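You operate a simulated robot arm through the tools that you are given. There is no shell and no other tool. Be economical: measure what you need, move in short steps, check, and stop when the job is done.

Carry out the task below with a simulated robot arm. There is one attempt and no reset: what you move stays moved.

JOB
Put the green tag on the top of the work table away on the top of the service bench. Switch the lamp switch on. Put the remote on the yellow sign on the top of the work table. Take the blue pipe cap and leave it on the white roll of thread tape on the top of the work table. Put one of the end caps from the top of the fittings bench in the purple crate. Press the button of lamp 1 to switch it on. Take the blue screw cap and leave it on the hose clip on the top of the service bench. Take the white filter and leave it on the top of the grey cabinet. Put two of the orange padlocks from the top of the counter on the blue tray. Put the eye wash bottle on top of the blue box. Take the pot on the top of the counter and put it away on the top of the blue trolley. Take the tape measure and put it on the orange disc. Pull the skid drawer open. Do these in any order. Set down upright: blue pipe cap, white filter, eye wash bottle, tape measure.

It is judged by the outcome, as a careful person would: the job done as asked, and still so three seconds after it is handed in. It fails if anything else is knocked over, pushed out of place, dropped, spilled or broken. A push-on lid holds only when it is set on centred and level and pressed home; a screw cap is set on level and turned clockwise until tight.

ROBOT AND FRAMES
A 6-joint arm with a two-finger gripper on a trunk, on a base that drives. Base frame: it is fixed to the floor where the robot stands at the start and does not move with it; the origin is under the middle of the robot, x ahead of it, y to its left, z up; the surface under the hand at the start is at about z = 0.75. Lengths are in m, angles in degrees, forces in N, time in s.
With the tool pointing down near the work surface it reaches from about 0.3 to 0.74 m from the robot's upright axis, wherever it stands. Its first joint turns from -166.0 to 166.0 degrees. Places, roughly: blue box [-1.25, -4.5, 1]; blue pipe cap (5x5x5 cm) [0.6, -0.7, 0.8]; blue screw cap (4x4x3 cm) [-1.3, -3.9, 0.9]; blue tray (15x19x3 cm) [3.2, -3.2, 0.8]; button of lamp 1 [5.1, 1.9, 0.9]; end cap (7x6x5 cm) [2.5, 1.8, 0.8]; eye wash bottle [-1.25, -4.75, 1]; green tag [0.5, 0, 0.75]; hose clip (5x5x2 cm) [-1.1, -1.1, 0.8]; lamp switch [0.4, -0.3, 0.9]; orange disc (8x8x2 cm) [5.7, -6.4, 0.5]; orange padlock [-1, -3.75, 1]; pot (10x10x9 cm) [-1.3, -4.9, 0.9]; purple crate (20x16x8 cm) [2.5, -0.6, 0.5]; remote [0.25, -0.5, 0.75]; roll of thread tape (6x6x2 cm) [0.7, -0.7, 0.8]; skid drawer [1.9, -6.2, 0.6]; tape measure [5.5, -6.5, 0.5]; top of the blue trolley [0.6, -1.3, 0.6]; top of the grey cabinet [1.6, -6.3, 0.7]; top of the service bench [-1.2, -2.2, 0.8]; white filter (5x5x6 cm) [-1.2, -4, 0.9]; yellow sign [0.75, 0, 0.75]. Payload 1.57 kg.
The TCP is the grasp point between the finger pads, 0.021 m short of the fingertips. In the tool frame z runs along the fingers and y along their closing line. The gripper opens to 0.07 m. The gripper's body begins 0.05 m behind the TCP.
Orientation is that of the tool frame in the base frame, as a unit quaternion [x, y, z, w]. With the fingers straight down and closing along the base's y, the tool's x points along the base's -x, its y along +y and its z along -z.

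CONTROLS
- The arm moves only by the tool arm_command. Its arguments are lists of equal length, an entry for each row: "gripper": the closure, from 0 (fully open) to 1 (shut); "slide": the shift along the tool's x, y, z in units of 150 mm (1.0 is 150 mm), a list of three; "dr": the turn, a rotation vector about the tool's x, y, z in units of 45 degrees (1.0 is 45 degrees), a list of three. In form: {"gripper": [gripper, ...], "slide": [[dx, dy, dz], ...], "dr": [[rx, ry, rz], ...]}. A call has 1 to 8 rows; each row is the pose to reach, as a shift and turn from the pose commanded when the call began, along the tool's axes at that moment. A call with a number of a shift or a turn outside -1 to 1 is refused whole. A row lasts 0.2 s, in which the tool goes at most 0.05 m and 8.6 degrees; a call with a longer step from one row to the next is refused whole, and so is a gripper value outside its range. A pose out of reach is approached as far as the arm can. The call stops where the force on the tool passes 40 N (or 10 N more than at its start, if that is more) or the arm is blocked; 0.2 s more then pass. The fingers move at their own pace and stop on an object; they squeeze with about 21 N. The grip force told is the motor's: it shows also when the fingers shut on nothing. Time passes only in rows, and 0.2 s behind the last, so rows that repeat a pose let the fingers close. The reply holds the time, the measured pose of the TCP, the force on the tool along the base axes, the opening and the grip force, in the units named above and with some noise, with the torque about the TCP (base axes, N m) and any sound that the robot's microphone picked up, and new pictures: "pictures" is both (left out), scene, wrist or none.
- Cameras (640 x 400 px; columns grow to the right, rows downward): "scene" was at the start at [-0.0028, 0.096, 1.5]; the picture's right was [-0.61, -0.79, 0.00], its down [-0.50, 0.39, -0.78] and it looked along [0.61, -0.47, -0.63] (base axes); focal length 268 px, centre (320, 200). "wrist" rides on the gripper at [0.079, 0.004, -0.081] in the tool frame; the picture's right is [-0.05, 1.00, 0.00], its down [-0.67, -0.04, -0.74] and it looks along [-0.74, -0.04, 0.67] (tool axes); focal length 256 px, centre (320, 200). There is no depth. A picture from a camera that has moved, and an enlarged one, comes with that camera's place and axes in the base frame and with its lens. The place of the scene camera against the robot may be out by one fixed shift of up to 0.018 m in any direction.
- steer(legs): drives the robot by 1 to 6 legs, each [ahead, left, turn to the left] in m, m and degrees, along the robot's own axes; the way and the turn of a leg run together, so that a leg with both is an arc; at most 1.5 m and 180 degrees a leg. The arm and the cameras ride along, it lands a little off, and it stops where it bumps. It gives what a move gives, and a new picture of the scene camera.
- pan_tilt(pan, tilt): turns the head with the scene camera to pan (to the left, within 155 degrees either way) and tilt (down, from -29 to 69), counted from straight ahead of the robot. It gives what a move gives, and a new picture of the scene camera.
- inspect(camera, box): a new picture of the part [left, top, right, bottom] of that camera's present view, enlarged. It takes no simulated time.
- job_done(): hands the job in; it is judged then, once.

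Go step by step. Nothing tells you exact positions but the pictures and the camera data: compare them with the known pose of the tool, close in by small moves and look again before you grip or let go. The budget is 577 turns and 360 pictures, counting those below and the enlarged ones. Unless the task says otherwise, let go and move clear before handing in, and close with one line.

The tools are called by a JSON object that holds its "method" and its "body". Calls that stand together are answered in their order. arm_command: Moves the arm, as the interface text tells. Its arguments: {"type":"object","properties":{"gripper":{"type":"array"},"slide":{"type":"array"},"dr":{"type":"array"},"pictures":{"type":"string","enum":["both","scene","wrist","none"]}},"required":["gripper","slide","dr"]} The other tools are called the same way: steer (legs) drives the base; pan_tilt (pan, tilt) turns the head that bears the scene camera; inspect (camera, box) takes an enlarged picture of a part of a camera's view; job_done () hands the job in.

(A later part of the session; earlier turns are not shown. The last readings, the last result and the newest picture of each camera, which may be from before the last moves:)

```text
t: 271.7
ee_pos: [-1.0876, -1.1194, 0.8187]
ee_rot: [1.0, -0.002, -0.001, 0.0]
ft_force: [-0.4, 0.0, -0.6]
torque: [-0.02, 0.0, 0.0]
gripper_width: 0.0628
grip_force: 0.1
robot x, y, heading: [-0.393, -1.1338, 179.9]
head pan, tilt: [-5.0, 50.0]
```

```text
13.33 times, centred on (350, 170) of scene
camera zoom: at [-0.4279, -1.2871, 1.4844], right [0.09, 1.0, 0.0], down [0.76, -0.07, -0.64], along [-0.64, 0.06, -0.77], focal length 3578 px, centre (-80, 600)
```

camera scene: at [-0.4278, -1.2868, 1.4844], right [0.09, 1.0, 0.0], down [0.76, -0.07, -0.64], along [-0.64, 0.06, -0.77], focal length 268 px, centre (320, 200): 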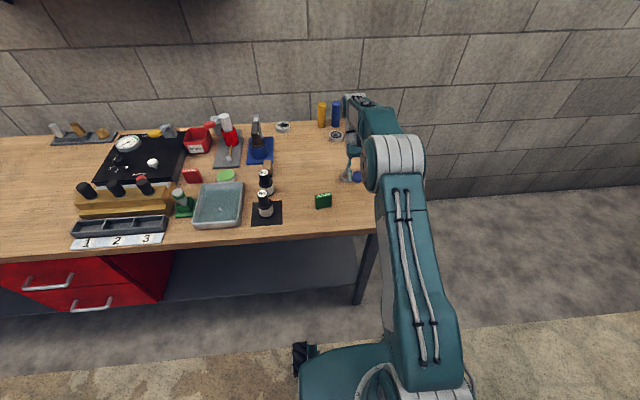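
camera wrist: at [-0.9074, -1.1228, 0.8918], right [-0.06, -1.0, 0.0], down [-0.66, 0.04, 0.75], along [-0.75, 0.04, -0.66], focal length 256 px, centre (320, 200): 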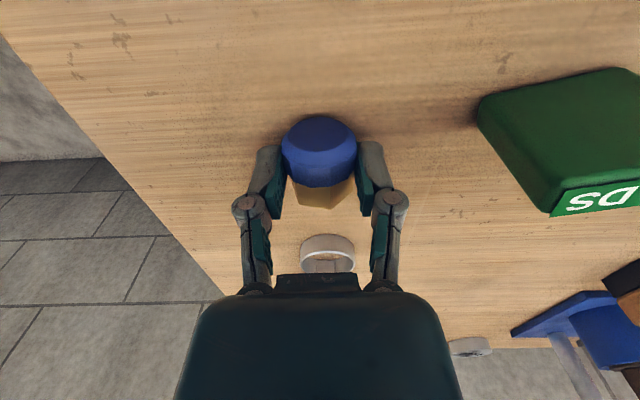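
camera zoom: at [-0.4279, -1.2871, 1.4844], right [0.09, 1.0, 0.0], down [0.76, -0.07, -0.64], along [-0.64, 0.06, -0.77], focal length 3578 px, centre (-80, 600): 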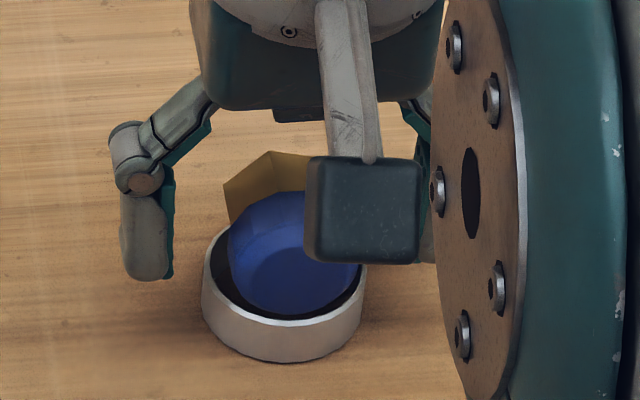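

It stayed put on the clip. I'll rise straight up and take a look.

{"method": "arm_command", "body": {"gripper": [0, 0, 0, 0, 0], "slide": [[0, 0, -0.1], [0, 0, -0.3], [0, 0, -0.55], [0, 0, -0.8], [0, 0, -1]], "dr": [[0, 0, 0], [0, 0, 0], [0, 0, 0], [0, 0, 0], [0, 0, 0]], "pictures": "none"}}

{"method": "inspect", "body": {"camera": "wrist", "box": [220, 0, 420, 160]}}

{"method": "inspect", "body": {"camera": "scene", "box": [320, 155, 370, 205]}}

```text
t: 272.9
ee_pos: [-1.0864, -1.1204, 0.969]
ee_rot: [1.0, -0.002, 0.0, 0.0]
ft_force: [-0.3, -0.1, -1.2]
torque: [0.03, -0.02, -0.02]
gripper_width: 0.0698
grip_force: 0.0
robot x, y, heading: [-0.3977, -1.1362, 179.6]
head pan, tilt: [-5.0, 50.0]
```

```text
2.50 times, centred on (320, 80) of wrist
camera zoom: at [-1.0066, -1.1242, 1.0504], right [-0.06, -1.0, 0.0], down [-0.67, 0.04, 0.75], along [-0.74, 0.04, -0.67], focal length 640 px, centre (320, 500)
```

zoom: 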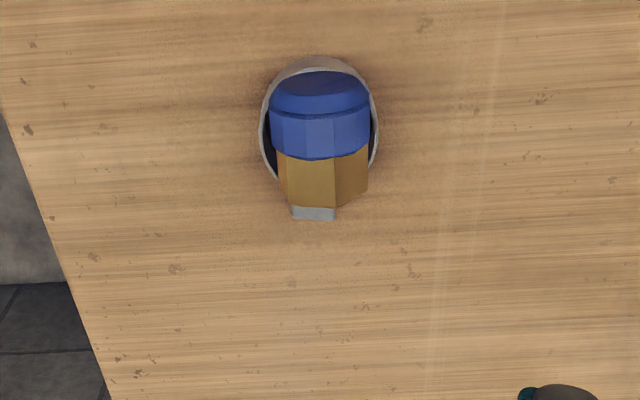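

```text
8.00 times, centred on (345, 180) of scene
camera zoom: at [-0.4279, -1.2868, 1.4844], right [0.09, 1.0, 0.0], down [0.76, -0.07, -0.64], along [-0.64, 0.06, -0.77], focal length 2147 px, centre (120, 360)
```

zoom: 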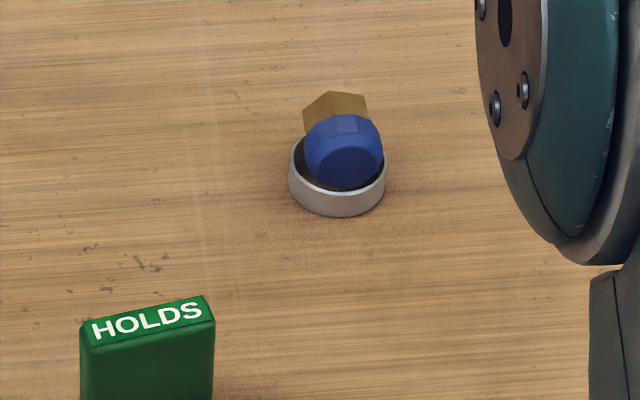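

Cap now rests on the clip. Back to the counter for the padlocks and the filter.

{"method": "arm_command", "body": {"gripper": [0, 0, 0, 0, 0], "slide": [[0.1, 0, -0.25], [0.3, 0, -0.45], [0.55, 0, -0.6], [0.8, 0, -0.75], [1, 0, -0.9]], "dr": [[0, 0, 0], [0, 0, 0], [0, 0, 0], [0, 0, 0], [0, 0, 0]], "pictures": "none"}}

{"method": "steer", "body": {"legs": [[0, 1.4, 0], [0, 1.4, 0], [0.2, 0, 0]]}}

```text
t: 274.1
ee_pos: [-0.9375, -1.1179, 1.1033]
ee_rot: [1.0, -0.002, -0.001, 0.0]
ft_force: [-0.3, 0.8, 0.1]
torque: [-0.01, 0.0, -0.03]
gripper_width: 0.0699
grip_force: 0.0
robot x, y, heading: [-0.394, -1.1333, 179.9]
head pan, tilt: [-5.0, 50.0]
```

```text
t: 289.1
ee_pos: [-1.2011, -3.9415, 1.1066]
ee_rot: [1.0, -0.017, -0.002, 0.001]
ft_force: [0.1, -0.2, -0.5]
torque: [-0.02, -0.05, 0.0]
gripper_width: 0.0699
grip_force: 0.0
robot x, y, heading: [-0.6576, -3.9739, 178.0]
head pan, tilt: [-5.0, 50.0]
camera scene: at [-0.6945, -4.1025, 1.4895], right [0.12, 0.99, -0.02], down [0.76, -0.1, -0.64], along [-0.64, 0.07, -0.77], focal length 268 px, centre (320, 200)
```

scene: 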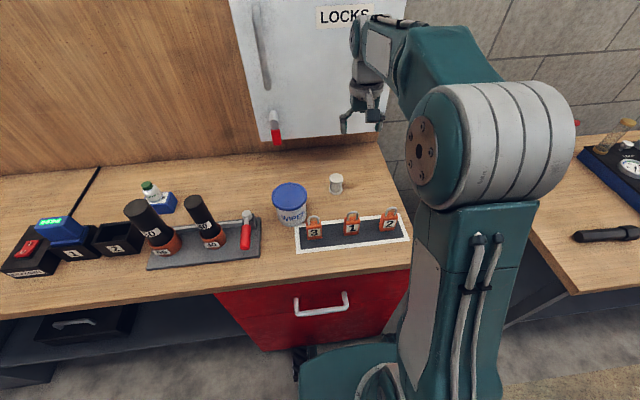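

{"method": "steer", "body": {"legs": [[-0.06, 0, 2]]}}

{"method": "arm_command", "body": {"gripper": [0, 0, 0, 0], "slide": [[0.2, 0, 0], [0.4, -0.05, 0], [0.6, -0.1, 0], [0.6, -0.1, 0.2]], "dr": [[0, 0, 0], [0, 0, 0], [0, 0, 0], [0, 0, 0]], "pictures": "wrist"}}

```text
t: 290.0
ee_pos: [-1.1423, -3.9856, 1.1032]
ee_rot: [1.0, 0.003, 0.0, -0.008]
ft_force: [0.3, -1.0, 0.1]
torque: [0.08, -0.04, -0.01]
gripper_width: 0.0701
grip_force: 0.1
robot x, y, heading: [-0.6, -3.9762, -180.0]
head pan, tilt: [-5.0, 50.0]
camera scene: at [-0.6311, -4.1323, 1.4841], right [0.09, 1.0, 0.0], down [0.76, -0.07, -0.64], along [-0.64, 0.06, -0.77], focal length 268 px, centre (320, 200)
```

scene: 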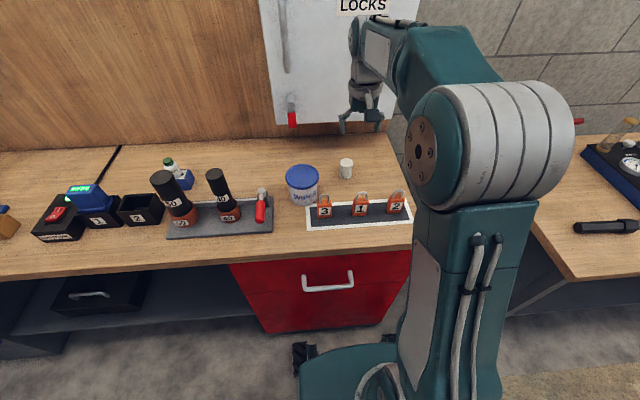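

```text
t: 291.0
ee_pos: [-1.0551, -3.971, 1.0753]
ee_rot: [1.0, 0.003, -0.002, -0.009]
ft_force: [0.1, 0.4, 0.2]
torque: [-0.01, 0.02, -0.02]
gripper_width: 0.0697
grip_force: 0.1
robot x, y, heading: [-0.6032, -3.9764, -179.8]
head pan, tilt: [-5.0, 50.0]
camera wrist: at [-0.9749, -3.9758, 1.1557], right [-0.05, -1.0, -0.02], down [-0.66, 0.02, 0.75], along [-0.75, 0.05, -0.66], focal length 256 px, centre (320, 200)
```

wrist: 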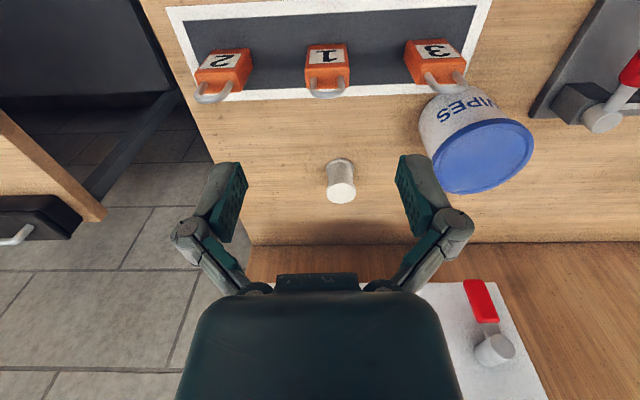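

{"method": "arm_command", "body": {"gripper": [0, 0, 0], "slide": [[-0.07, 0.017, 0.2], [-0.14, 0.017, 0.4], [-0.18, 0.017, 0.57]], "dr": [[-0.023, 0, 0], [-0.023, 0, 0], [-0.023, 0, 0]], "pictures": "wrist"}}

{"method": "inspect", "body": {"camera": "scene", "box": [300, 170, 420, 240]}}

```text
t: 291.8
ee_pos: [-1.082, -3.9719, 0.9875]
ee_rot: [1.0, 0.002, -0.001, 0.001]
ft_force: [-0.3, 0.5, 1.0]
torque: [-0.02, 0.01, 0.0]
gripper_width: 0.0699
grip_force: 0.1
robot x, y, heading: [-0.6014, -3.9786, -179.9]
head pan, tilt: [-5.0, 50.0]
camera wrist: at [-1.0022, -3.9755, 1.0701], right [-0.05, -1.0, 0.0], down [-0.66, 0.03, 0.75], along [-0.75, 0.03, -0.67], focal length 256 px, centre (320, 200)
```

wrist: 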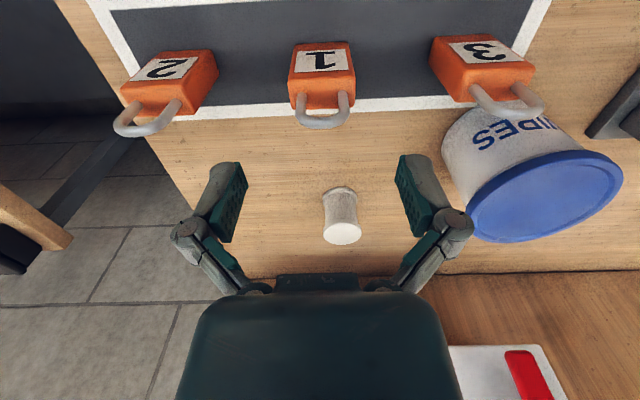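

```text
5.33 times, centred on (360, 205) of scene
camera zoom: at [-0.6308, -4.1305, 1.4843], right [0.09, 1.0, 0.0], down [0.76, -0.07, -0.64], along [-0.64, 0.06, -0.77], focal length 1431 px, centre (107, 173)
```

zoom: 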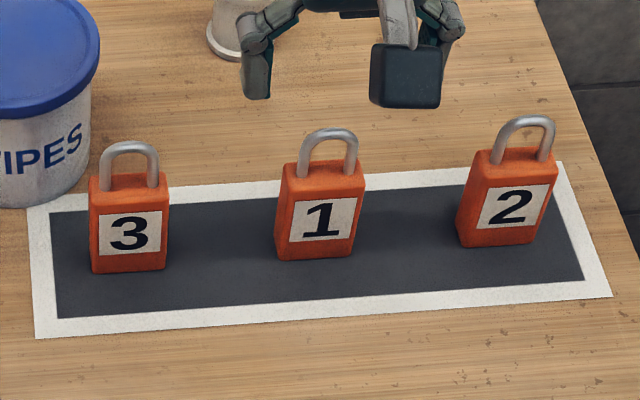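

{"method": "arm_command", "body": {"gripper": [0, 0, 0, 0, 1, 1, 1], "slide": [[0.04, 0.01, 0.15], [0.04, 0.01, 0.3], [0.04, 0.01, 0.45], [0.04, 0.01, 0.54], [0.04, 0.01, 0.54], [0.04, 0.01, 0.54], [0.04, 0.01, 0.54]], "dr": [[0, 0, 0], [0, 0, 0], [0, 0, 0], [0, 0, 0], [0, 0, 0], [0, 0, 0], [0, 0, 0]], "pictures": "wrist"}}

```text
t: 293.4
ee_pos: [-1.0736, -3.9725, 0.9063]
ee_rot: [1.0, 0.002, -0.002, 0.001]
ft_force: [0.0, -0.7, 11.9]
torque: [-0.13, 0.01, 0.03]
gripper_width: 0.0392
grip_force: 21.2
robot x, y, heading: [-0.6028, -3.9753, -180.4]
head pan, tilt: [-5.0, 50.0]
camera wrist: at [-0.9937, -3.9751, 0.9888], right [-0.05, -1.0, 0.0], down [-0.66, 0.03, 0.75], along [-0.75, 0.03, -0.66], focal length 256 px, centre (320, 200)
```

wrist: 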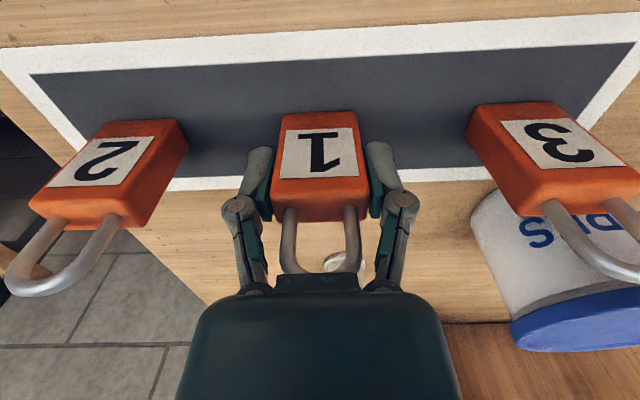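

{"method": "arm_command", "body": {"gripper": [1, 1, 1, 1, 1], "slide": [[0, 0, -0.2], [0, 0, -0.5], [0.2, 0, -0.7], [0.4, 0, -0.9], [0.6, 0, -1]], "dr": [[0, 0, 0], [0, 0, 0], [0, 0, 0], [0, 0, 0], [0, 0, 0]], "pictures": "none"}}

{"method": "steer", "body": {"legs": [[-0.6, 0, 0], [0, -0.37, 0], [0, 0, 180]]}}

{"method": "pan_tilt", "body": {"pan": 0, "tilt": 20}}

```text
t: 294.6
ee_pos: [-0.9853, -3.9701, 1.0548]
ee_rot: [1.0, 0.003, -0.001, 0.0]
ft_force: [-0.3, 0.5, -1.0]
torque: [-0.02, -0.01, 0.0]
gripper_width: 0.0392
grip_force: 21.2
robot x, y, heading: [-0.598, -3.9789, -180.0]
head pan, tilt: [-5.0, 50.0]
```

```text
t: 307.6
ee_pos: [0.367, -3.5503, 1.0549]
ee_rot: [-0.071, 0.997, 0.001, 0.001]
ft_force: [0.1, 0.8, -1.0]
torque: [-0.02, -0.01, -0.01]
gripper_width: 0.0393
grip_force: 20.8
robot x, y, heading: [-0.0139, -3.5976, 8.1]
head pan, tilt: [-5.0, 50.0]
camera scene: at [-0.0289, -3.4538, 1.4844], right [0.05, -1.0, 0.0], down [-0.77, -0.04, -0.64], along [0.64, 0.03, -0.77], focal length 268 px, centre (320, 200)
```

scene: 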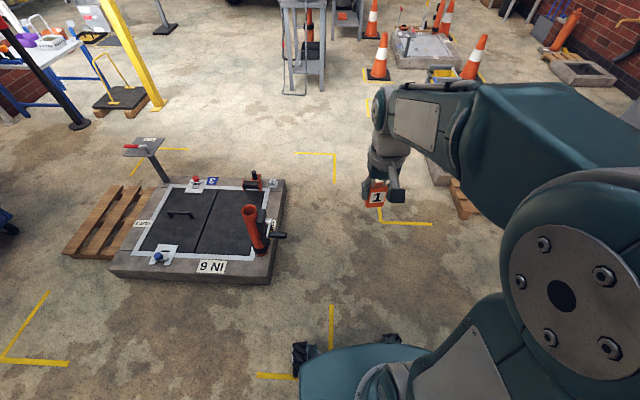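

```text
t: 308.6
ee_pos: [0.3671, -3.5509, 1.0547]
ee_rot: [-0.071, 0.997, 0.001, 0.001]
ft_force: [0.0, -0.1, -1.3]
torque: [0.01, -0.01, -0.03]
gripper_width: 0.0393
grip_force: 21.1
robot x, y, heading: [-0.0166, -3.5954, 8.0]
head pan, tilt: [0.0, 20.0]
camera scene: at [-0.0136, -3.4449, 1.5299], right [0.14, -0.99, 0.0], down [-0.34, -0.05, -0.94], along [0.93, 0.13, -0.34], focal length 268 px, centre (320, 200)
```

scene: 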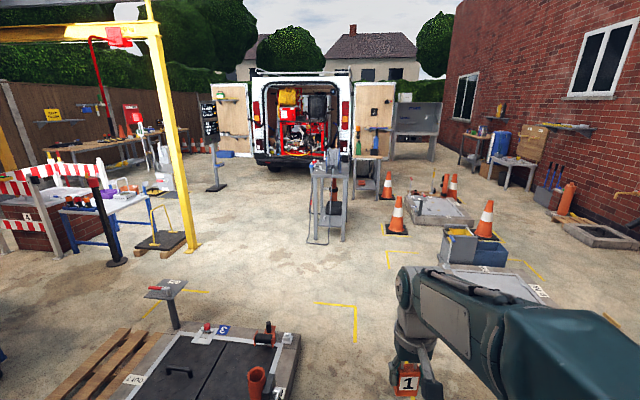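

{"method": "steer", "body": {"legs": [[0, 0, -8], [1.3, 0, 0], [1.0, 0, 0], [0, 0.3, 0]]}}

{"method": "pan_tilt", "body": {"pan": 10, "tilt": 40}}

```text
t: 322.1
ee_pos: [2.6746, -3.3821, 1.0546]
ee_rot: [0.017, 1.0, 0.002, 0.001]
ft_force: [-0.2, 0.0, -0.2]
torque: [0.04, 0.0, 0.01]
gripper_width: 0.0392
grip_force: 21.1
robot x, y, heading: [2.2932, -3.3595, -2.3]
head pan, tilt: [0.0, 20.0]
camera scene: at [2.3187, -3.2148, 1.5306], right [-0.04, -1.0, 0.0], down [-0.34, 0.02, -0.94], along [0.94, -0.04, -0.34], focal length 268 px, centre (320, 200)
```

scene: 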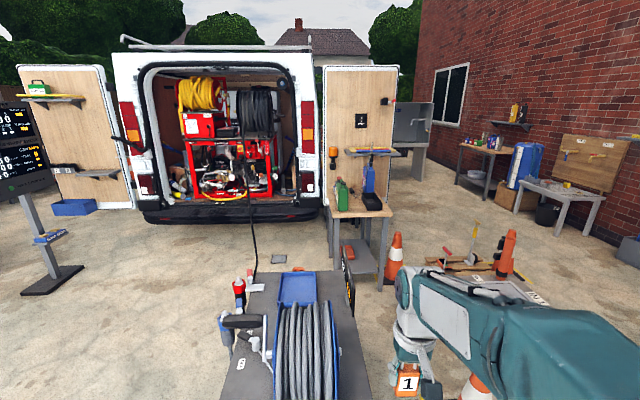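

```text
t: 322.9
ee_pos: [2.6755, -3.3773, 1.0561]
ee_rot: [0.016, 1.0, 0.0, 0.001]
ft_force: [-0.3, -1.1, -1.8]
torque: [-0.01, -0.01, -0.02]
gripper_width: 0.0393
grip_force: 20.9
robot x, y, heading: [2.2909, -3.3516, -2.1]
head pan, tilt: [10.0, 40.0]
camera scene: at [2.3102, -3.1924, 1.4986], right [0.13, -0.99, 0.0], down [-0.64, -0.09, -0.77], along [0.76, 0.1, -0.64], focal length 268 px, centre (320, 200)
```

scene: 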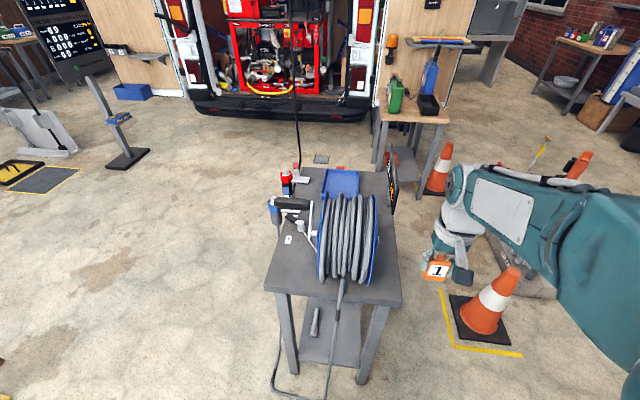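

{"method": "steer", "body": {"legs": [[0, 0.9, 2], [0.9, 0, 0], [0, 0, -90]]}}

{"method": "pan_tilt", "body": {"pan": 10, "tilt": 45}}

```text
t: 335.8
ee_pos: [3.187, -2.8486, 1.0552]
ee_rot: [0.709, 0.706, 0.0, 0.001]
ft_force: [-0.3, 0.2, -0.8]
torque: [0.01, 0.03, 0.0]
gripper_width: 0.0393
grip_force: 21.1
robot x, y, heading: [3.1988, -2.4623, -90.4]
head pan, tilt: [10.0, 40.0]
camera scene: at [3.355, -2.4944, 1.4985], right [-0.99, -0.16, 0.0], down [-0.11, 0.63, -0.77], along [0.13, -0.76, -0.64], focal length 268 px, centre (320, 200)
```

scene: 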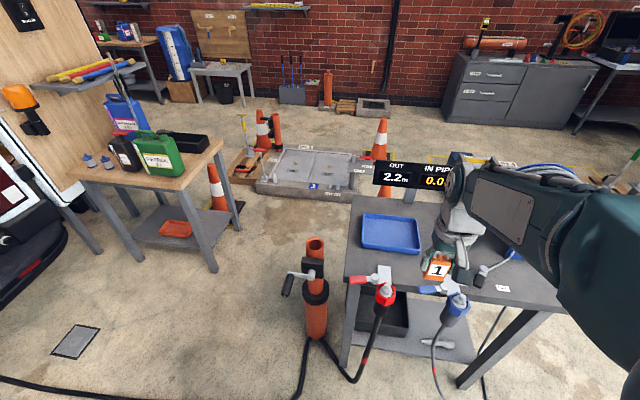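

```text
t: 336.4
ee_pos: [3.1882, -2.8473, 1.055]
ee_rot: [0.708, 0.706, 0.0, 0.001]
ft_force: [1.3, -0.3, -0.9]
torque: [0.02, -0.02, -0.03]
gripper_width: 0.0395
grip_force: 21.3
robot x, y, heading: [3.1965, -2.4608, -90.6]
head pan, tilt: [10.0, 45.0]
camera scene: at [3.3541, -2.4907, 1.4913], right [-0.99, -0.16, 0.0], down [-0.12, 0.7, -0.71], along [0.12, -0.7, -0.71], focal length 268 px, centre (320, 200)
```

scene: 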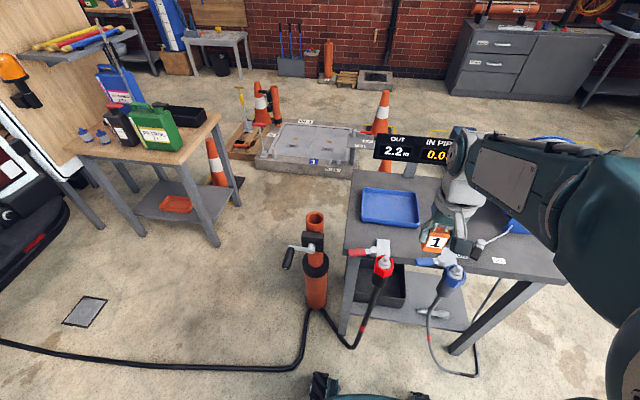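

{"method": "steer", "body": {"legs": [[0.08, -0.06, 0]]}}

{"method": "arm_command", "body": {"gripper": [1, 1, 1, 1, 1], "slide": [[-0.2, 0.1, 0], [-0.4, 0.2, 0], [-0.6, 0.3, 0], [-0.8, 0.4, 0], [-0.9, 0.55, 0]], "dr": [[0, 0, 0], [0, 0, 0], [0, 0, 0], [0, 0, 0], [0, 0, 0]], "pictures": "wrist"}}

```text
t: 337.6
ee_pos: [3.1388, -2.9261, 1.0553]
ee_rot: [0.708, 0.706, -0.003, -0.002]
ft_force: [0.3, -0.5, -0.6]
torque: [-0.01, 0.03, 0.03]
gripper_width: 0.0396
grip_force: 21.0
robot x, y, heading: [3.1398, -2.5384, -90.6]
head pan, tilt: [10.0, 45.0]
camera scene: at [3.3109, -2.5695, 1.4896], right [-0.99, -0.17, 0.01], down [-0.12, 0.7, -0.71], along [0.11, -0.7, -0.71], focal length 268 px, centre (320, 200)
```

scene: 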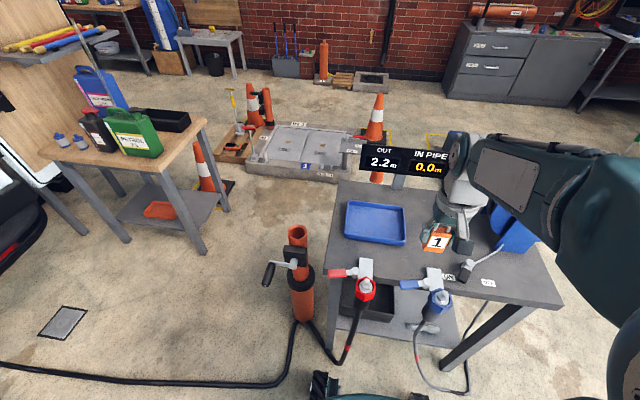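

```text
t: 338.8
ee_pos: [3.2127, -3.0636, 1.0566]
ee_rot: [0.708, 0.707, 0.001, 0.002]
ft_force: [-0.7, 0.0, 0.0]
torque: [0.0, 0.0, -0.01]
gripper_width: 0.0396
grip_force: 21.1
robot x, y, heading: [3.1401, -2.5424, -90.6]
head pan, tilt: [10.0, 45.0]
camera wrist: at [3.2169, -2.9825, 1.1386], right [1.0, -0.05, 0.0], down [-0.04, -0.66, 0.75], along [-0.04, -0.75, -0.67], focal length 256 px, centre (320, 200)
```

wrist: 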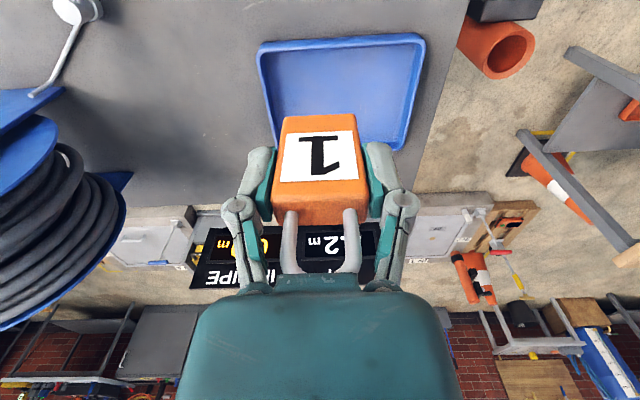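

{"method": "arm_command", "body": {"gripper": [1, 1, 1, 1, 1, 1, 1], "slide": [[-0.2, 0.13, 0], [-0.4, 0.27, 0], [-0.6, 0.4, 0], [-0.677, 0.449, 0.2], [-0.677, 0.449, 0.5], [-0.677, 0.449, 0.8], [-0.677, 0.449, 1.0]], "dr": [[0, 0, 0], [0, 0, 0], [0, 0, 0], [0, 0, 0], [0, 0, 0], [0, 0, 0], [0, 0, 0]], "pictures": "both"}}

```text
t: 340.4
ee_pos: [3.2763, -3.1632, 0.9054]
ee_rot: [0.707, 0.707, 0.0, 0.003]
ft_force: [0.6, 0.1, -1.0]
torque: [0.0, 0.01, -0.02]
gripper_width: 0.0394
grip_force: 21.2
robot x, y, heading: [3.1412, -2.5415, -90.4]
head pan, tilt: [10.0, 45.0]
camera scene: at [3.2982, -2.5708, 1.4911], right [-0.99, -0.16, 0.0], down [-0.12, 0.7, -0.71], along [0.12, -0.7, -0.71], focal length 268 px, centre (320, 200)
camera wrist: at [3.2819, -3.0838, 0.9878], right [1.0, -0.05, 0.0], down [-0.04, -0.66, 0.75], along [-0.04, -0.75, -0.66], focal length 256 px, centre (320, 200)
```

scene: 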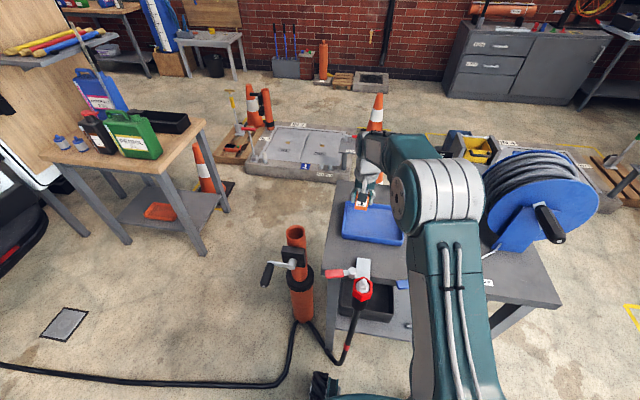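
wrist: 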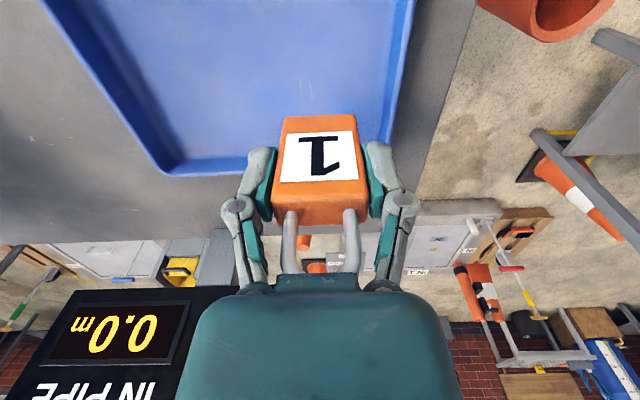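

{"method": "arm_command", "body": {"gripper": [1, 1, 1, 1, 1, 1], "slide": [[0, 0, 0.2], [0, 0, 0.4], [0, 0, 0.43], [0, 0, 0.46], [0, 0, 0.49], [0, 0, 0.52]], "dr": [[0, 0, 0], [0, 0, 0], [0, 0, 0], [0, 0, 0], [0, 0, 0], [0, 0, 0]], "pictures": "none"}}

```text
t: 341.1
ee_pos: [3.2776, -3.1671, 0.8512]
ee_rot: [0.709, 0.705, -0.002, 0.007]
ft_force: [-1.1, 4.8, 13.1]
torque: [0.03, -0.08, 0.06]
gripper_width: 0.0393
grip_force: 21.1
robot x, y, heading: [3.1413, -2.5442, -90.5]
head pan, tilt: [10.0, 45.0]
stopped in row 3: the force on the tool passed its limit at 48 N (the readings are from after the stop); the commanded pose is now the measured one
```

{"method": "inspect", "body": {"camera": "scene", "box": [330, 160, 420, 260]}}

{"method": "inspect", "body": {"camera": "wrist", "box": [160, 0, 480, 240]}}

```text
4.00 times, centred on (375, 210) of scene
camera zoom: at [3.2972, -2.5696, 1.4913], right [-0.99, -0.16, 0.0], down [-0.12, 0.7, -0.71], along [0.12, -0.7, -0.71], focal length 1073 px, centre (100, 160)
```

zoom: 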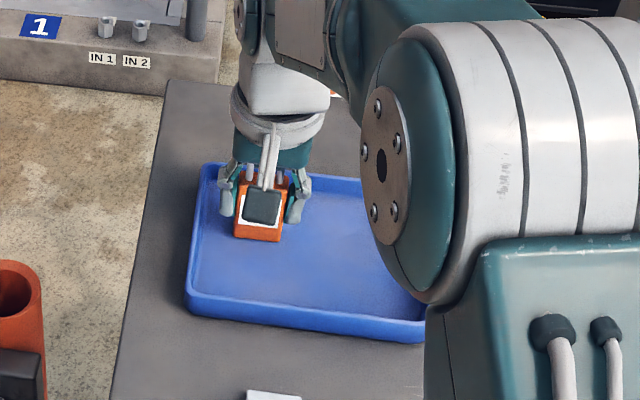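

```text
1.67 times, centred on (320, 120) of wrist
camera zoom: at [3.2808, -3.0864, 0.9319], right [1.0, -0.05, 0.01], down [-0.04, -0.66, 0.75], along [-0.04, -0.75, -0.66], focal length 427 px, centre (320, 333)
```

zoom: 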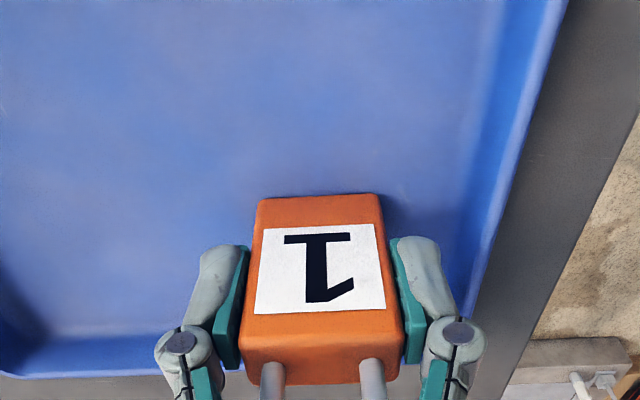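

It's inside the tray on the floor of it. I'll release.

{"method": "arm_command", "body": {"gripper": [0.6, 0.25, 0.25, 0.25, 0.25, 0.25, 0.25], "slide": [[0, 0, -0.015], [0, 0, -0.015], [0, 0, -0.015], [0, 0, -0.2], [0, 0, -0.45], [0, 0, -0.7], [0, 0, -1]], "dr": [[0, 0, 0], [0, 0, 0], [0, 0, 0], [0, 0, 0], [0, 0, 0], [0, 0, 0], [0, 0, 0]], "pictures": "wrist"}}

```text
t: 342.7
ee_pos: [3.2714, -3.166, 1.0007]
ee_rot: [0.708, 0.706, -0.002, 0.006]
ft_force: [0.6, -0.8, -0.9]
torque: [0.01, 0.01, 0.02]
gripper_width: 0.0526
grip_force: 0.0
robot x, y, heading: [3.1382, -2.5415, -90.6]
head pan, tilt: [10.0, 45.0]
camera wrist: at [3.2759, -3.0858, 1.0823], right [1.0, -0.05, 0.01], down [-0.04, -0.66, 0.75], along [-0.04, -0.75, -0.66], focal length 256 px, centre (320, 200)
```

wrist: 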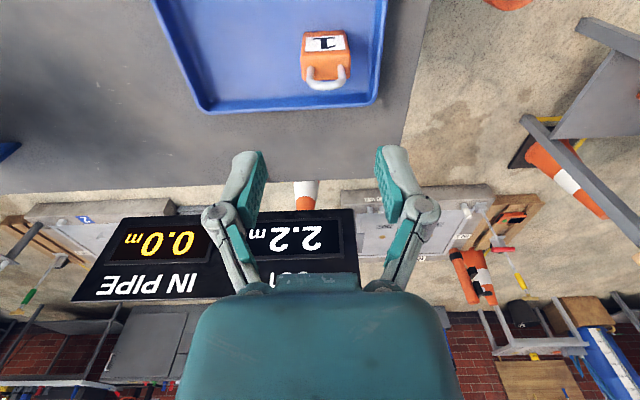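

{"method": "arm_command", "body": {"gripper": [0, 0, 0, 0, 0], "slide": [[0.15, 0, -0.2], [0.35, 0, -0.4], [0.6, 0, -0.5], [0.8, 0, -0.6], [1.0, 0, -0.7]], "dr": [[0, 0, 0], [0, 0, 0], [0, 0, 0], [0, 0, 0], [0, 0, 0]], "pictures": "none"}}

{"method": "steer", "body": {"legs": [[-0.1, 0, -89], [1.05, 0, 0], [0, 1.05, 0], [1.4, 0, 0], [0.8, 0, 0]]}}

```text
t: 343.9
ee_pos: [3.2743, -3.0122, 1.1046]
ee_rot: [0.707, 0.707, -0.003, 0.006]
ft_force: [1.1, 0.4, 0.0]
torque: [0.0, -0.01, 0.0]
gripper_width: 0.0698
grip_force: 0.1
robot x, y, heading: [3.1404, -2.541, -90.6]
head pan, tilt: [10.0, 45.0]
```

```text
t: 368.4
ee_pos: [-0.4812, -3.6034, 1.1057]
ee_rot: [1.0, -0.014, -0.006, 0.002]
ft_force: [0.5, 1.0, 0.3]
torque: [-0.01, -0.01, -0.03]
gripper_width: 0.07
grip_force: 0.1
robot x, y, heading: [-0.0117, -3.4855, 177.9]
head pan, tilt: [10.0, 45.0]
camera scene: at [-0.0459, -3.656, 1.4912], right [-0.14, 0.99, 0.0], down [0.7, 0.1, -0.71], along [-0.7, -0.1, -0.71], focal length 268 px, centre (320, 200)
```

scene: 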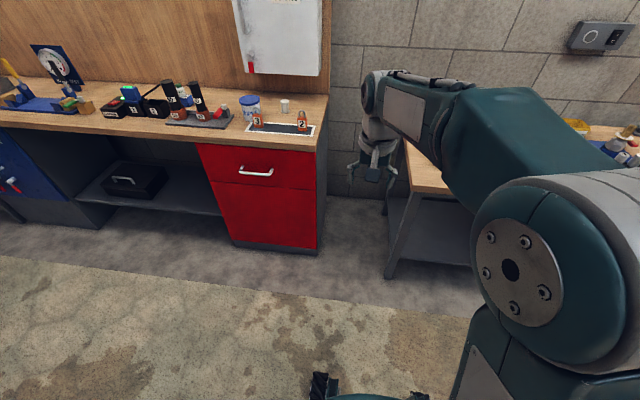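

{"method": "steer", "body": {"legs": [[0, 0.42, 2], [0.58, 0, 0]]}}

{"method": "arm_command", "body": {"gripper": [0, 0, 0], "slide": [[0, -0.2, 0.2], [0, -0.4, 0.4], [0, -0.6, 0.6]], "dr": [[0, 0, 0], [0, 0, 0], [0, 0, 0]], "pictures": "wrist"}}

```text
t: 373.9
ee_pos: [-1.0631, -4.0478, 1.1035]
ee_rot: [1.0, 0.004, -0.005, 0.003]
ft_force: [0.1, 0.7, 0.3]
torque: [0.03, 0.0, -0.01]
gripper_width: 0.0699
grip_force: 0.1
robot x, y, heading: [-0.594, -3.9073, -179.7]
head pan, tilt: [10.0, 45.0]
camera scene: at [-0.626, -4.0827, 1.4913], right [-0.18, 0.98, 0.0], down [0.7, 0.13, -0.71], along [-0.7, -0.12, -0.71], focal length 268 px, centre (320, 200)
```

scene: 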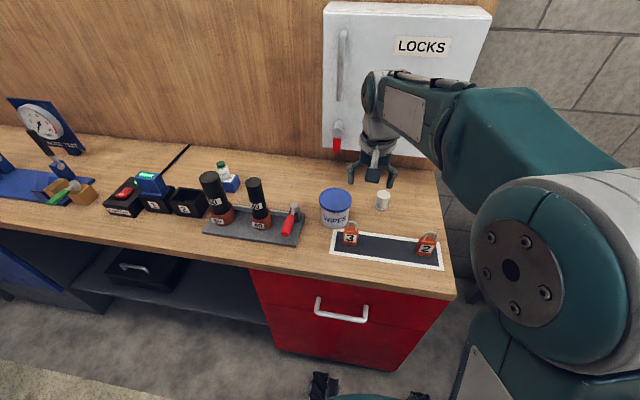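

```text
t: 374.7
ee_pos: [-1.0635, -3.9554, 1.0125]
ee_rot: [1.0, 0.006, -0.006, 0.004]
ft_force: [0.3, 0.3, -0.2]
torque: [0.01, 0.02, -0.01]
gripper_width: 0.07
grip_force: 0.0
robot x, y, heading: [-0.5977, -3.9096, -179.7]
head pan, tilt: [10.0, 45.0]
camera wrist: at [-0.9838, -3.9596, 1.0933], right [-0.04, -1.0, 0.01], down [-0.66, 0.03, 0.75], along [-0.75, 0.03, -0.66], focal length 256 px, centre (320, 200)
```

wrist: 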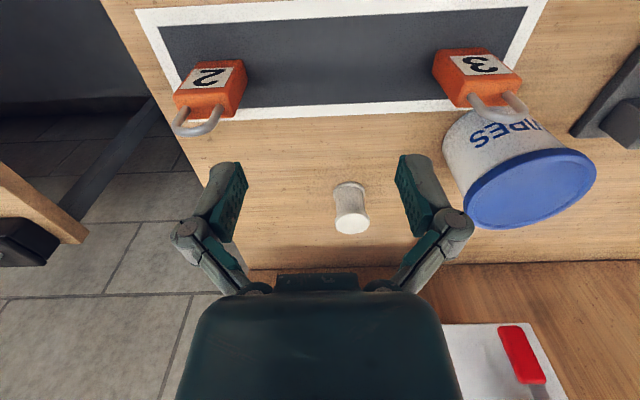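

{"method": "arm_command", "body": {"gripper": [0, 0, 0], "slide": [[-0.02, -0.2, 0.05], [-0.04, -0.4, 0.1], [-0.05, -0.535, 0.18]], "dr": [[0, 0, 0], [0, 0, 0], [0, 0, 0]], "pictures": "wrist"}}

```text
t: 375.5
ee_pos: [-1.0736, -3.878, 0.9877]
ee_rot: [1.0, 0.004, -0.005, 0.003]
ft_force: [0.5, -0.1, 0.6]
torque: [-0.03, -0.02, -0.01]
gripper_width: 0.0701
grip_force: 0.1
robot x, y, heading: [-0.5928, -3.9109, -179.6]
head pan, tilt: [10.0, 45.0]
camera wrist: at [-0.9933, -3.8799, 1.0686], right [-0.04, -1.0, 0.01], down [-0.66, 0.03, 0.75], along [-0.75, 0.03, -0.66], focal length 256 px, centre (320, 200)
```

wrist: 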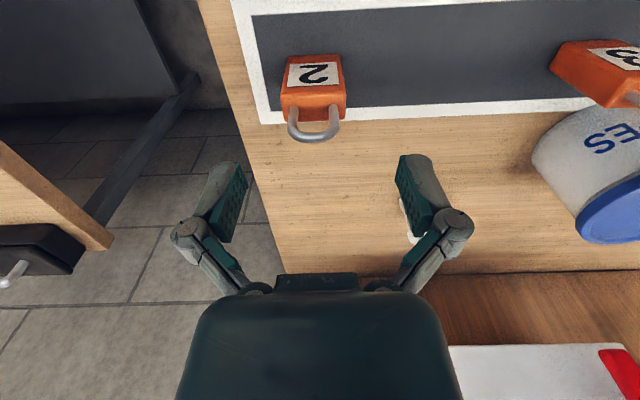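

{"method": "arm_command", "body": {"gripper": [0, 0, 0, 0, 1, 1, 1], "slide": [[0, -0.03, 0.15], [0, -0.03, 0.3], [0, -0.03, 0.45], [0, -0.03, 0.54], [0, -0.03, 0.54], [0, -0.03, 0.54], [0, -0.03, 0.54]], "dr": [[0, 0, 0], [0, 0, 0], [0, 0, 0], [0, 0, 0], [0, 0, 0], [0, 0, 0], [0, 0, 0]], "pictures": "wrist"}}

```text
t: 377.1
ee_pos: [-1.0749, -3.8737, 0.9088]
ee_rot: [1.0, 0.005, -0.006, 0.003]
ft_force: [-0.3, -0.7, 13.6]
torque: [-0.05, 0.06, 0.04]
gripper_width: 0.0395
grip_force: 20.2
robot x, y, heading: [-0.5942, -3.9094, -179.9]
head pan, tilt: [10.0, 45.0]
camera wrist: at [-0.9943, -3.876, 0.9896], right [-0.04, -1.0, 0.01], down [-0.66, 0.03, 0.75], along [-0.75, 0.03, -0.66], focal length 256 px, centre (320, 200)
```

wrist: 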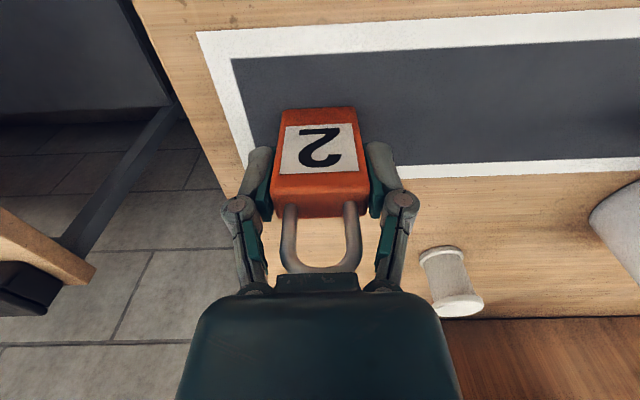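

{"method": "arm_command", "body": {"gripper": [1, 1, 1, 1, 1], "slide": [[0, 0, -0.2], [0, 0, -0.5], [0.2, 0, -0.7], [0.4, 0, -0.9], [0.6, 0, -1]], "dr": [[0, 0, 0], [0, 0, 0], [0, 0, 0], [0, 0, 0], [0, 0, 0]], "pictures": "none"}}

{"method": "steer", "body": {"legs": [[-0.6, 0, 0], [0, -0.36, 0], [-1.3, 0, 0], [-0.85, 0, 0]]}}

```text
t: 378.3
ee_pos: [-0.9816, -3.8718, 1.056]
ee_rot: [1.0, 0.005, -0.005, 0.004]
ft_force: [-0.1, -0.1, 0.0]
torque: [-0.02, -0.04, 0.01]
gripper_width: 0.0393
grip_force: 21.4
robot x, y, heading: [-0.5913, -3.9066, -179.8]
head pan, tilt: [10.0, 45.0]
```

```text
t: 394.0
ee_pos: [1.7806, -3.4721, 1.0553]
ee_rot: [1.0, 0.027, -0.005, 0.004]
ft_force: [0.1, -0.5, -0.3]
torque: [0.01, 0.01, 0.02]
gripper_width: 0.0393
grip_force: 20.9
robot x, y, heading: [2.1733, -3.4883, -177.3]
head pan, tilt: [10.0, 45.0]
camera scene: at [2.1468, -3.6649, 1.4913], right [-0.22, 0.98, 0.0], down [0.69, 0.16, -0.71], along [-0.69, -0.15, -0.71], focal length 268 px, centre (320, 200)
```

scene: 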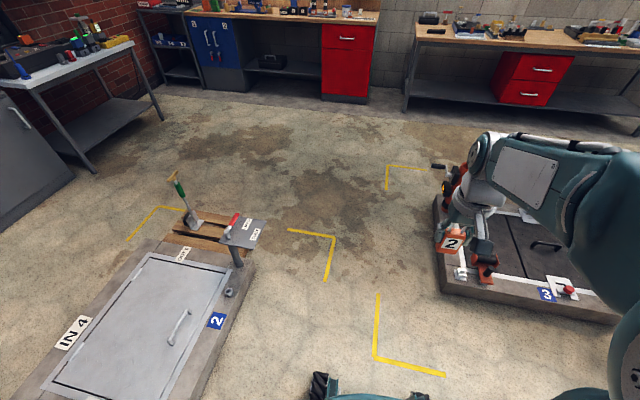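

{"method": "steer", "body": {"legs": [[0, 0, -2.7], [0, -0.95, 0], [-0.96, 0, 0], [0, 0, 90]]}}

```text
t: 407.7
ee_pos: [3.0881, -2.9035, 1.0564]
ee_rot: [0.689, 0.725, -0.001, 0.005]
ft_force: [-0.3, -0.9, -1.6]
torque: [0.02, -0.01, 0.02]
gripper_width: 0.0393
grip_force: 20.9
robot x, y, heading: [3.1057, -2.5135, -87.7]
head pan, tilt: [10.0, 45.0]
camera scene: at [3.2643, -2.5319, 1.4913], right [-0.98, -0.22, 0.0], down [-0.15, 0.69, -0.71], along [0.15, -0.69, -0.71], focal length 268 px, centre (320, 200)
```

scene: 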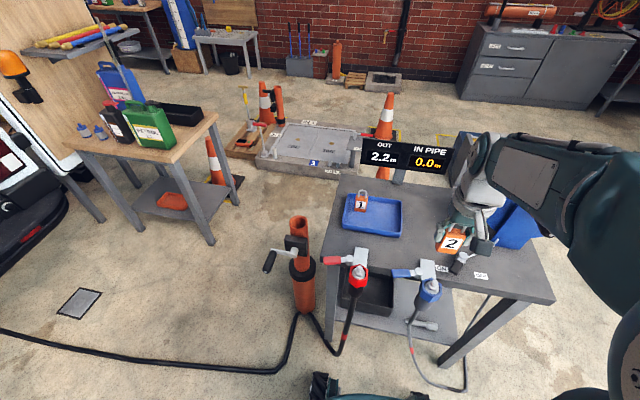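

{"method": "arm_command", "body": {"gripper": [1, 1, 1, 1, 1], "slide": [[-0.2, 0.14, 0], [-0.4, 0.28, 0], [-0.6, 0.42, 0], [-0.8, 0.56, 0], [-1, 0.6, 0]], "dr": [[0, 0, 0.065], [0, 0, 0.065], [0, 0, 0.065], [0, 0, 0.065], [0, 0, 0.065]], "pictures": "none"}}

{"method": "arm_command", "body": {"gripper": [1, 1, 1, 1], "slide": [[-0.2, 0, 0.1], [-0.4, 0, 0.3], [-0.6, 0, 0.5], [-0.7, 0, 0.7]], "dr": [[0, 0, 0], [0, 0, 0], [0, 0, 0], [0, 0, 0]], "pictures": "wrist"}}

```text
t: 408.9
ee_pos: [3.1841, -3.0505, 1.0561]
ee_rot: [0.707, 0.707, -0.001, 0.007]
ft_force: [-0.6, 0.3, -0.4]
torque: [0.0, 0.01, 0.0]
gripper_width: 0.0395
grip_force: 21.5
robot x, y, heading: [3.1049, -2.5129, -87.6]
head pan, tilt: [10.0, 45.0]
```

```text
t: 409.9
ee_pos: [3.1846, -3.1558, 0.9555]
ee_rot: [0.708, 0.707, -0.001, 0.006]
ft_force: [0.3, 0.4, -0.2]
torque: [0.01, 0.01, 0.05]
gripper_width: 0.0394
grip_force: 21.4
robot x, y, heading: [3.1075, -2.5164, -87.6]
head pan, tilt: [10.0, 45.0]
camera wrist: at [3.1885, -3.0748, 1.0372], right [1.0, -0.05, 0.01], down [-0.04, -0.66, 0.75], along [-0.04, -0.75, -0.66], focal length 256 px, centre (320, 200)
```

wrist: 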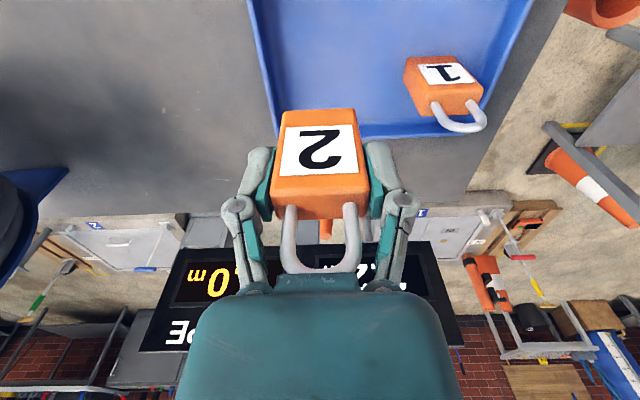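

{"method": "arm_command", "body": {"gripper": [1, 1, 1, 1, 1, 1], "slide": [[-0.03, 0.07, 0.2], [-0.05, 0.07, 0.4], [-0.05, 0.07, 0.6], [-0.05, 0.07, 0.66], [-0.05, 0.07, 0.68], [-0.05, 0.07, 0.7]], "dr": [[0, 0, 0], [0, 0, 0], [0, 0, 0], [0, 0, 0], [0, 0, 0], [0, 0, 0]], "pictures": "wrist"}}

```text
t: 411.3
ee_pos: [3.1982, -3.1641, 0.8527]
ee_rot: [0.707, 0.707, -0.003, 0.009]
ft_force: [-3.0, 2.8, 19.1]
torque: [0.01, 0.21, 0.0]
gripper_width: 0.0401
grip_force: 20.9
robot x, y, heading: [3.1068, -2.5131, -87.4]
head pan, tilt: [10.0, 45.0]
camera wrist: at [3.2009, -3.0833, 0.9335], right [1.0, -0.05, 0.01], down [-0.04, -0.65, 0.75], along [-0.03, -0.75, -0.66], focal length 256 px, centre (320, 200)
```

wrist: 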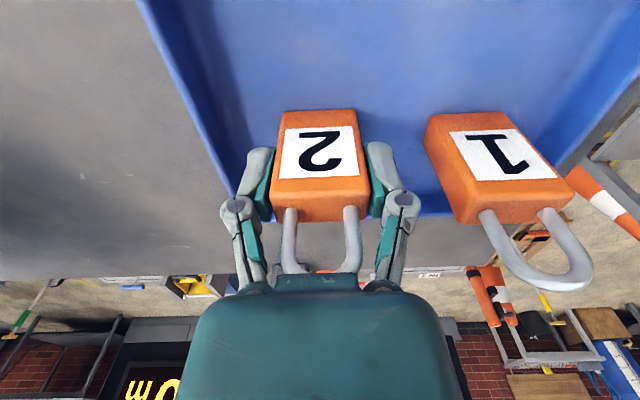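

{"method": "arm_command", "body": {"gripper": [0.6, 0.28, 0.28, 0.28, 0.28, 0.28, 0.28], "slide": [[0, 0, -0.015], [0, 0, -0.015], [0, 0, -0.015], [0, 0, -0.2], [0, 0, -0.45], [0, 0, -0.7], [0, 0, -1]], "dr": [[0, 0, 0], [0, 0, 0], [0, 0, 0], [0, 0, 0], [0, 0, 0], [0, 0, 0], [0, 0, 0]], "pictures": "wrist"}}

```text
t: 412.9
ee_pos: [3.1967, -3.1656, 0.9978]
ee_rot: [0.708, 0.706, 0.0, 0.006]
ft_force: [0.3, -0.5, -0.9]
torque: [-0.02, 0.01, -0.01]
gripper_width: 0.0503
grip_force: 0.1
robot x, y, heading: [3.1018, -2.51, -87.6]
head pan, tilt: [10.0, 45.0]
camera wrist: at [3.2, -3.0844, 1.0805], right [1.0, -0.05, 0.01], down [-0.04, -0.66, 0.75], along [-0.04, -0.75, -0.66], focal length 256 px, centre (320, 200)
```

wrist: 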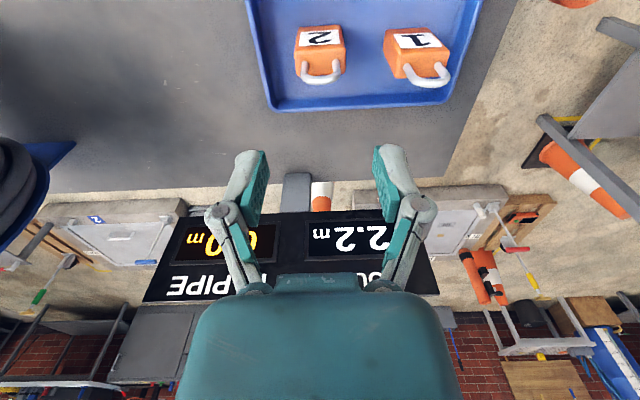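

Both padlocks are in the tray. Next I'll head north for the end cap and lamp 1, taking a look around first.

{"method": "arm_command", "body": {"gripper": [0, 0, 0, 0, 0], "slide": [[0.15, 0, -0.2], [0.35, 0, -0.4], [0.6, 0, -0.5], [0.8, 0, -0.6], [1.0, 0, -0.7]], "dr": [[0, 0, 0], [0, 0, 0], [0, 0, 0], [0, 0, 0], [0, 0, 0]], "pictures": "none"}}

{"method": "steer", "body": {"legs": [[-0.2, 0, 0], [0, 0, 178]]}}

{"method": "pan_tilt", "body": {"pan": 15, "tilt": 15}}

```text
t: 414.1
ee_pos: [3.195, -3.0135, 1.1043]
ee_rot: [0.707, 0.708, 0.0, 0.005]
ft_force: [1.1, 0.0, -1.4]
torque: [0.02, 0.0, 0.0]
gripper_width: 0.0698
grip_force: 0.0
robot x, y, heading: [3.109, -2.5116, -87.3]
head pan, tilt: [10.0, 45.0]
```

```text
t: 422.9
ee_pos: [3.0431, -1.8059, 1.1048]
ee_rot: [-0.683, 0.731, 0.006, 0.001]
ft_force: [-1.0, 0.0, -1.3]
torque: [-0.01, -0.01, 0.01]
gripper_width: 0.0703
grip_force: 0.1
robot x, y, heading: [3.0977, -2.3093, 88.8]
head pan, tilt: [10.0, 45.0]
camera scene: at [2.9174, -2.2914, 1.4912], right [0.99, 0.15, 0.0], down [0.11, -0.7, -0.71], along [-0.11, 0.7, -0.71], focal length 268 px, centre (320, 200)
```

scene: 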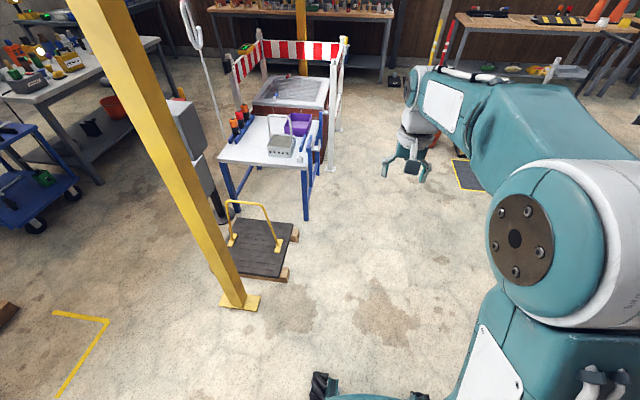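

```text
t: 423.9
ee_pos: [3.0433, -1.8061, 1.1045]
ee_rot: [-0.682, 0.731, 0.006, 0.001]
ft_force: [-0.3, -0.1, -0.1]
torque: [-0.02, 0.03, -0.01]
gripper_width: 0.07
grip_force: 0.1
robot x, y, heading: [3.092, -2.3115, 88.6]
head pan, tilt: [15.0, 15.0]
camera scene: at [2.9075, -2.281, 1.538], right [0.97, 0.23, 0.0], down [0.06, -0.25, -0.97], along [-0.23, 0.94, -0.26], focal length 268 px, centre (320, 200)
```

scene: 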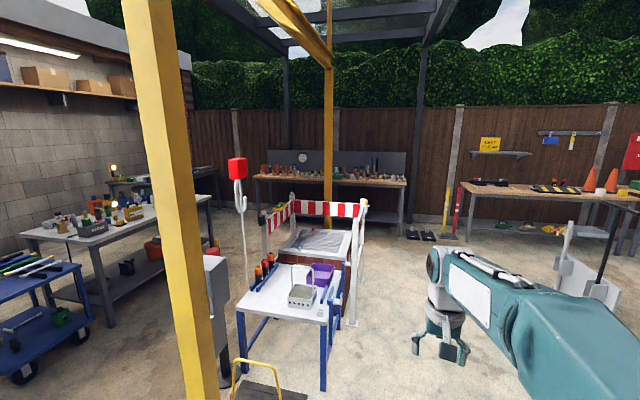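

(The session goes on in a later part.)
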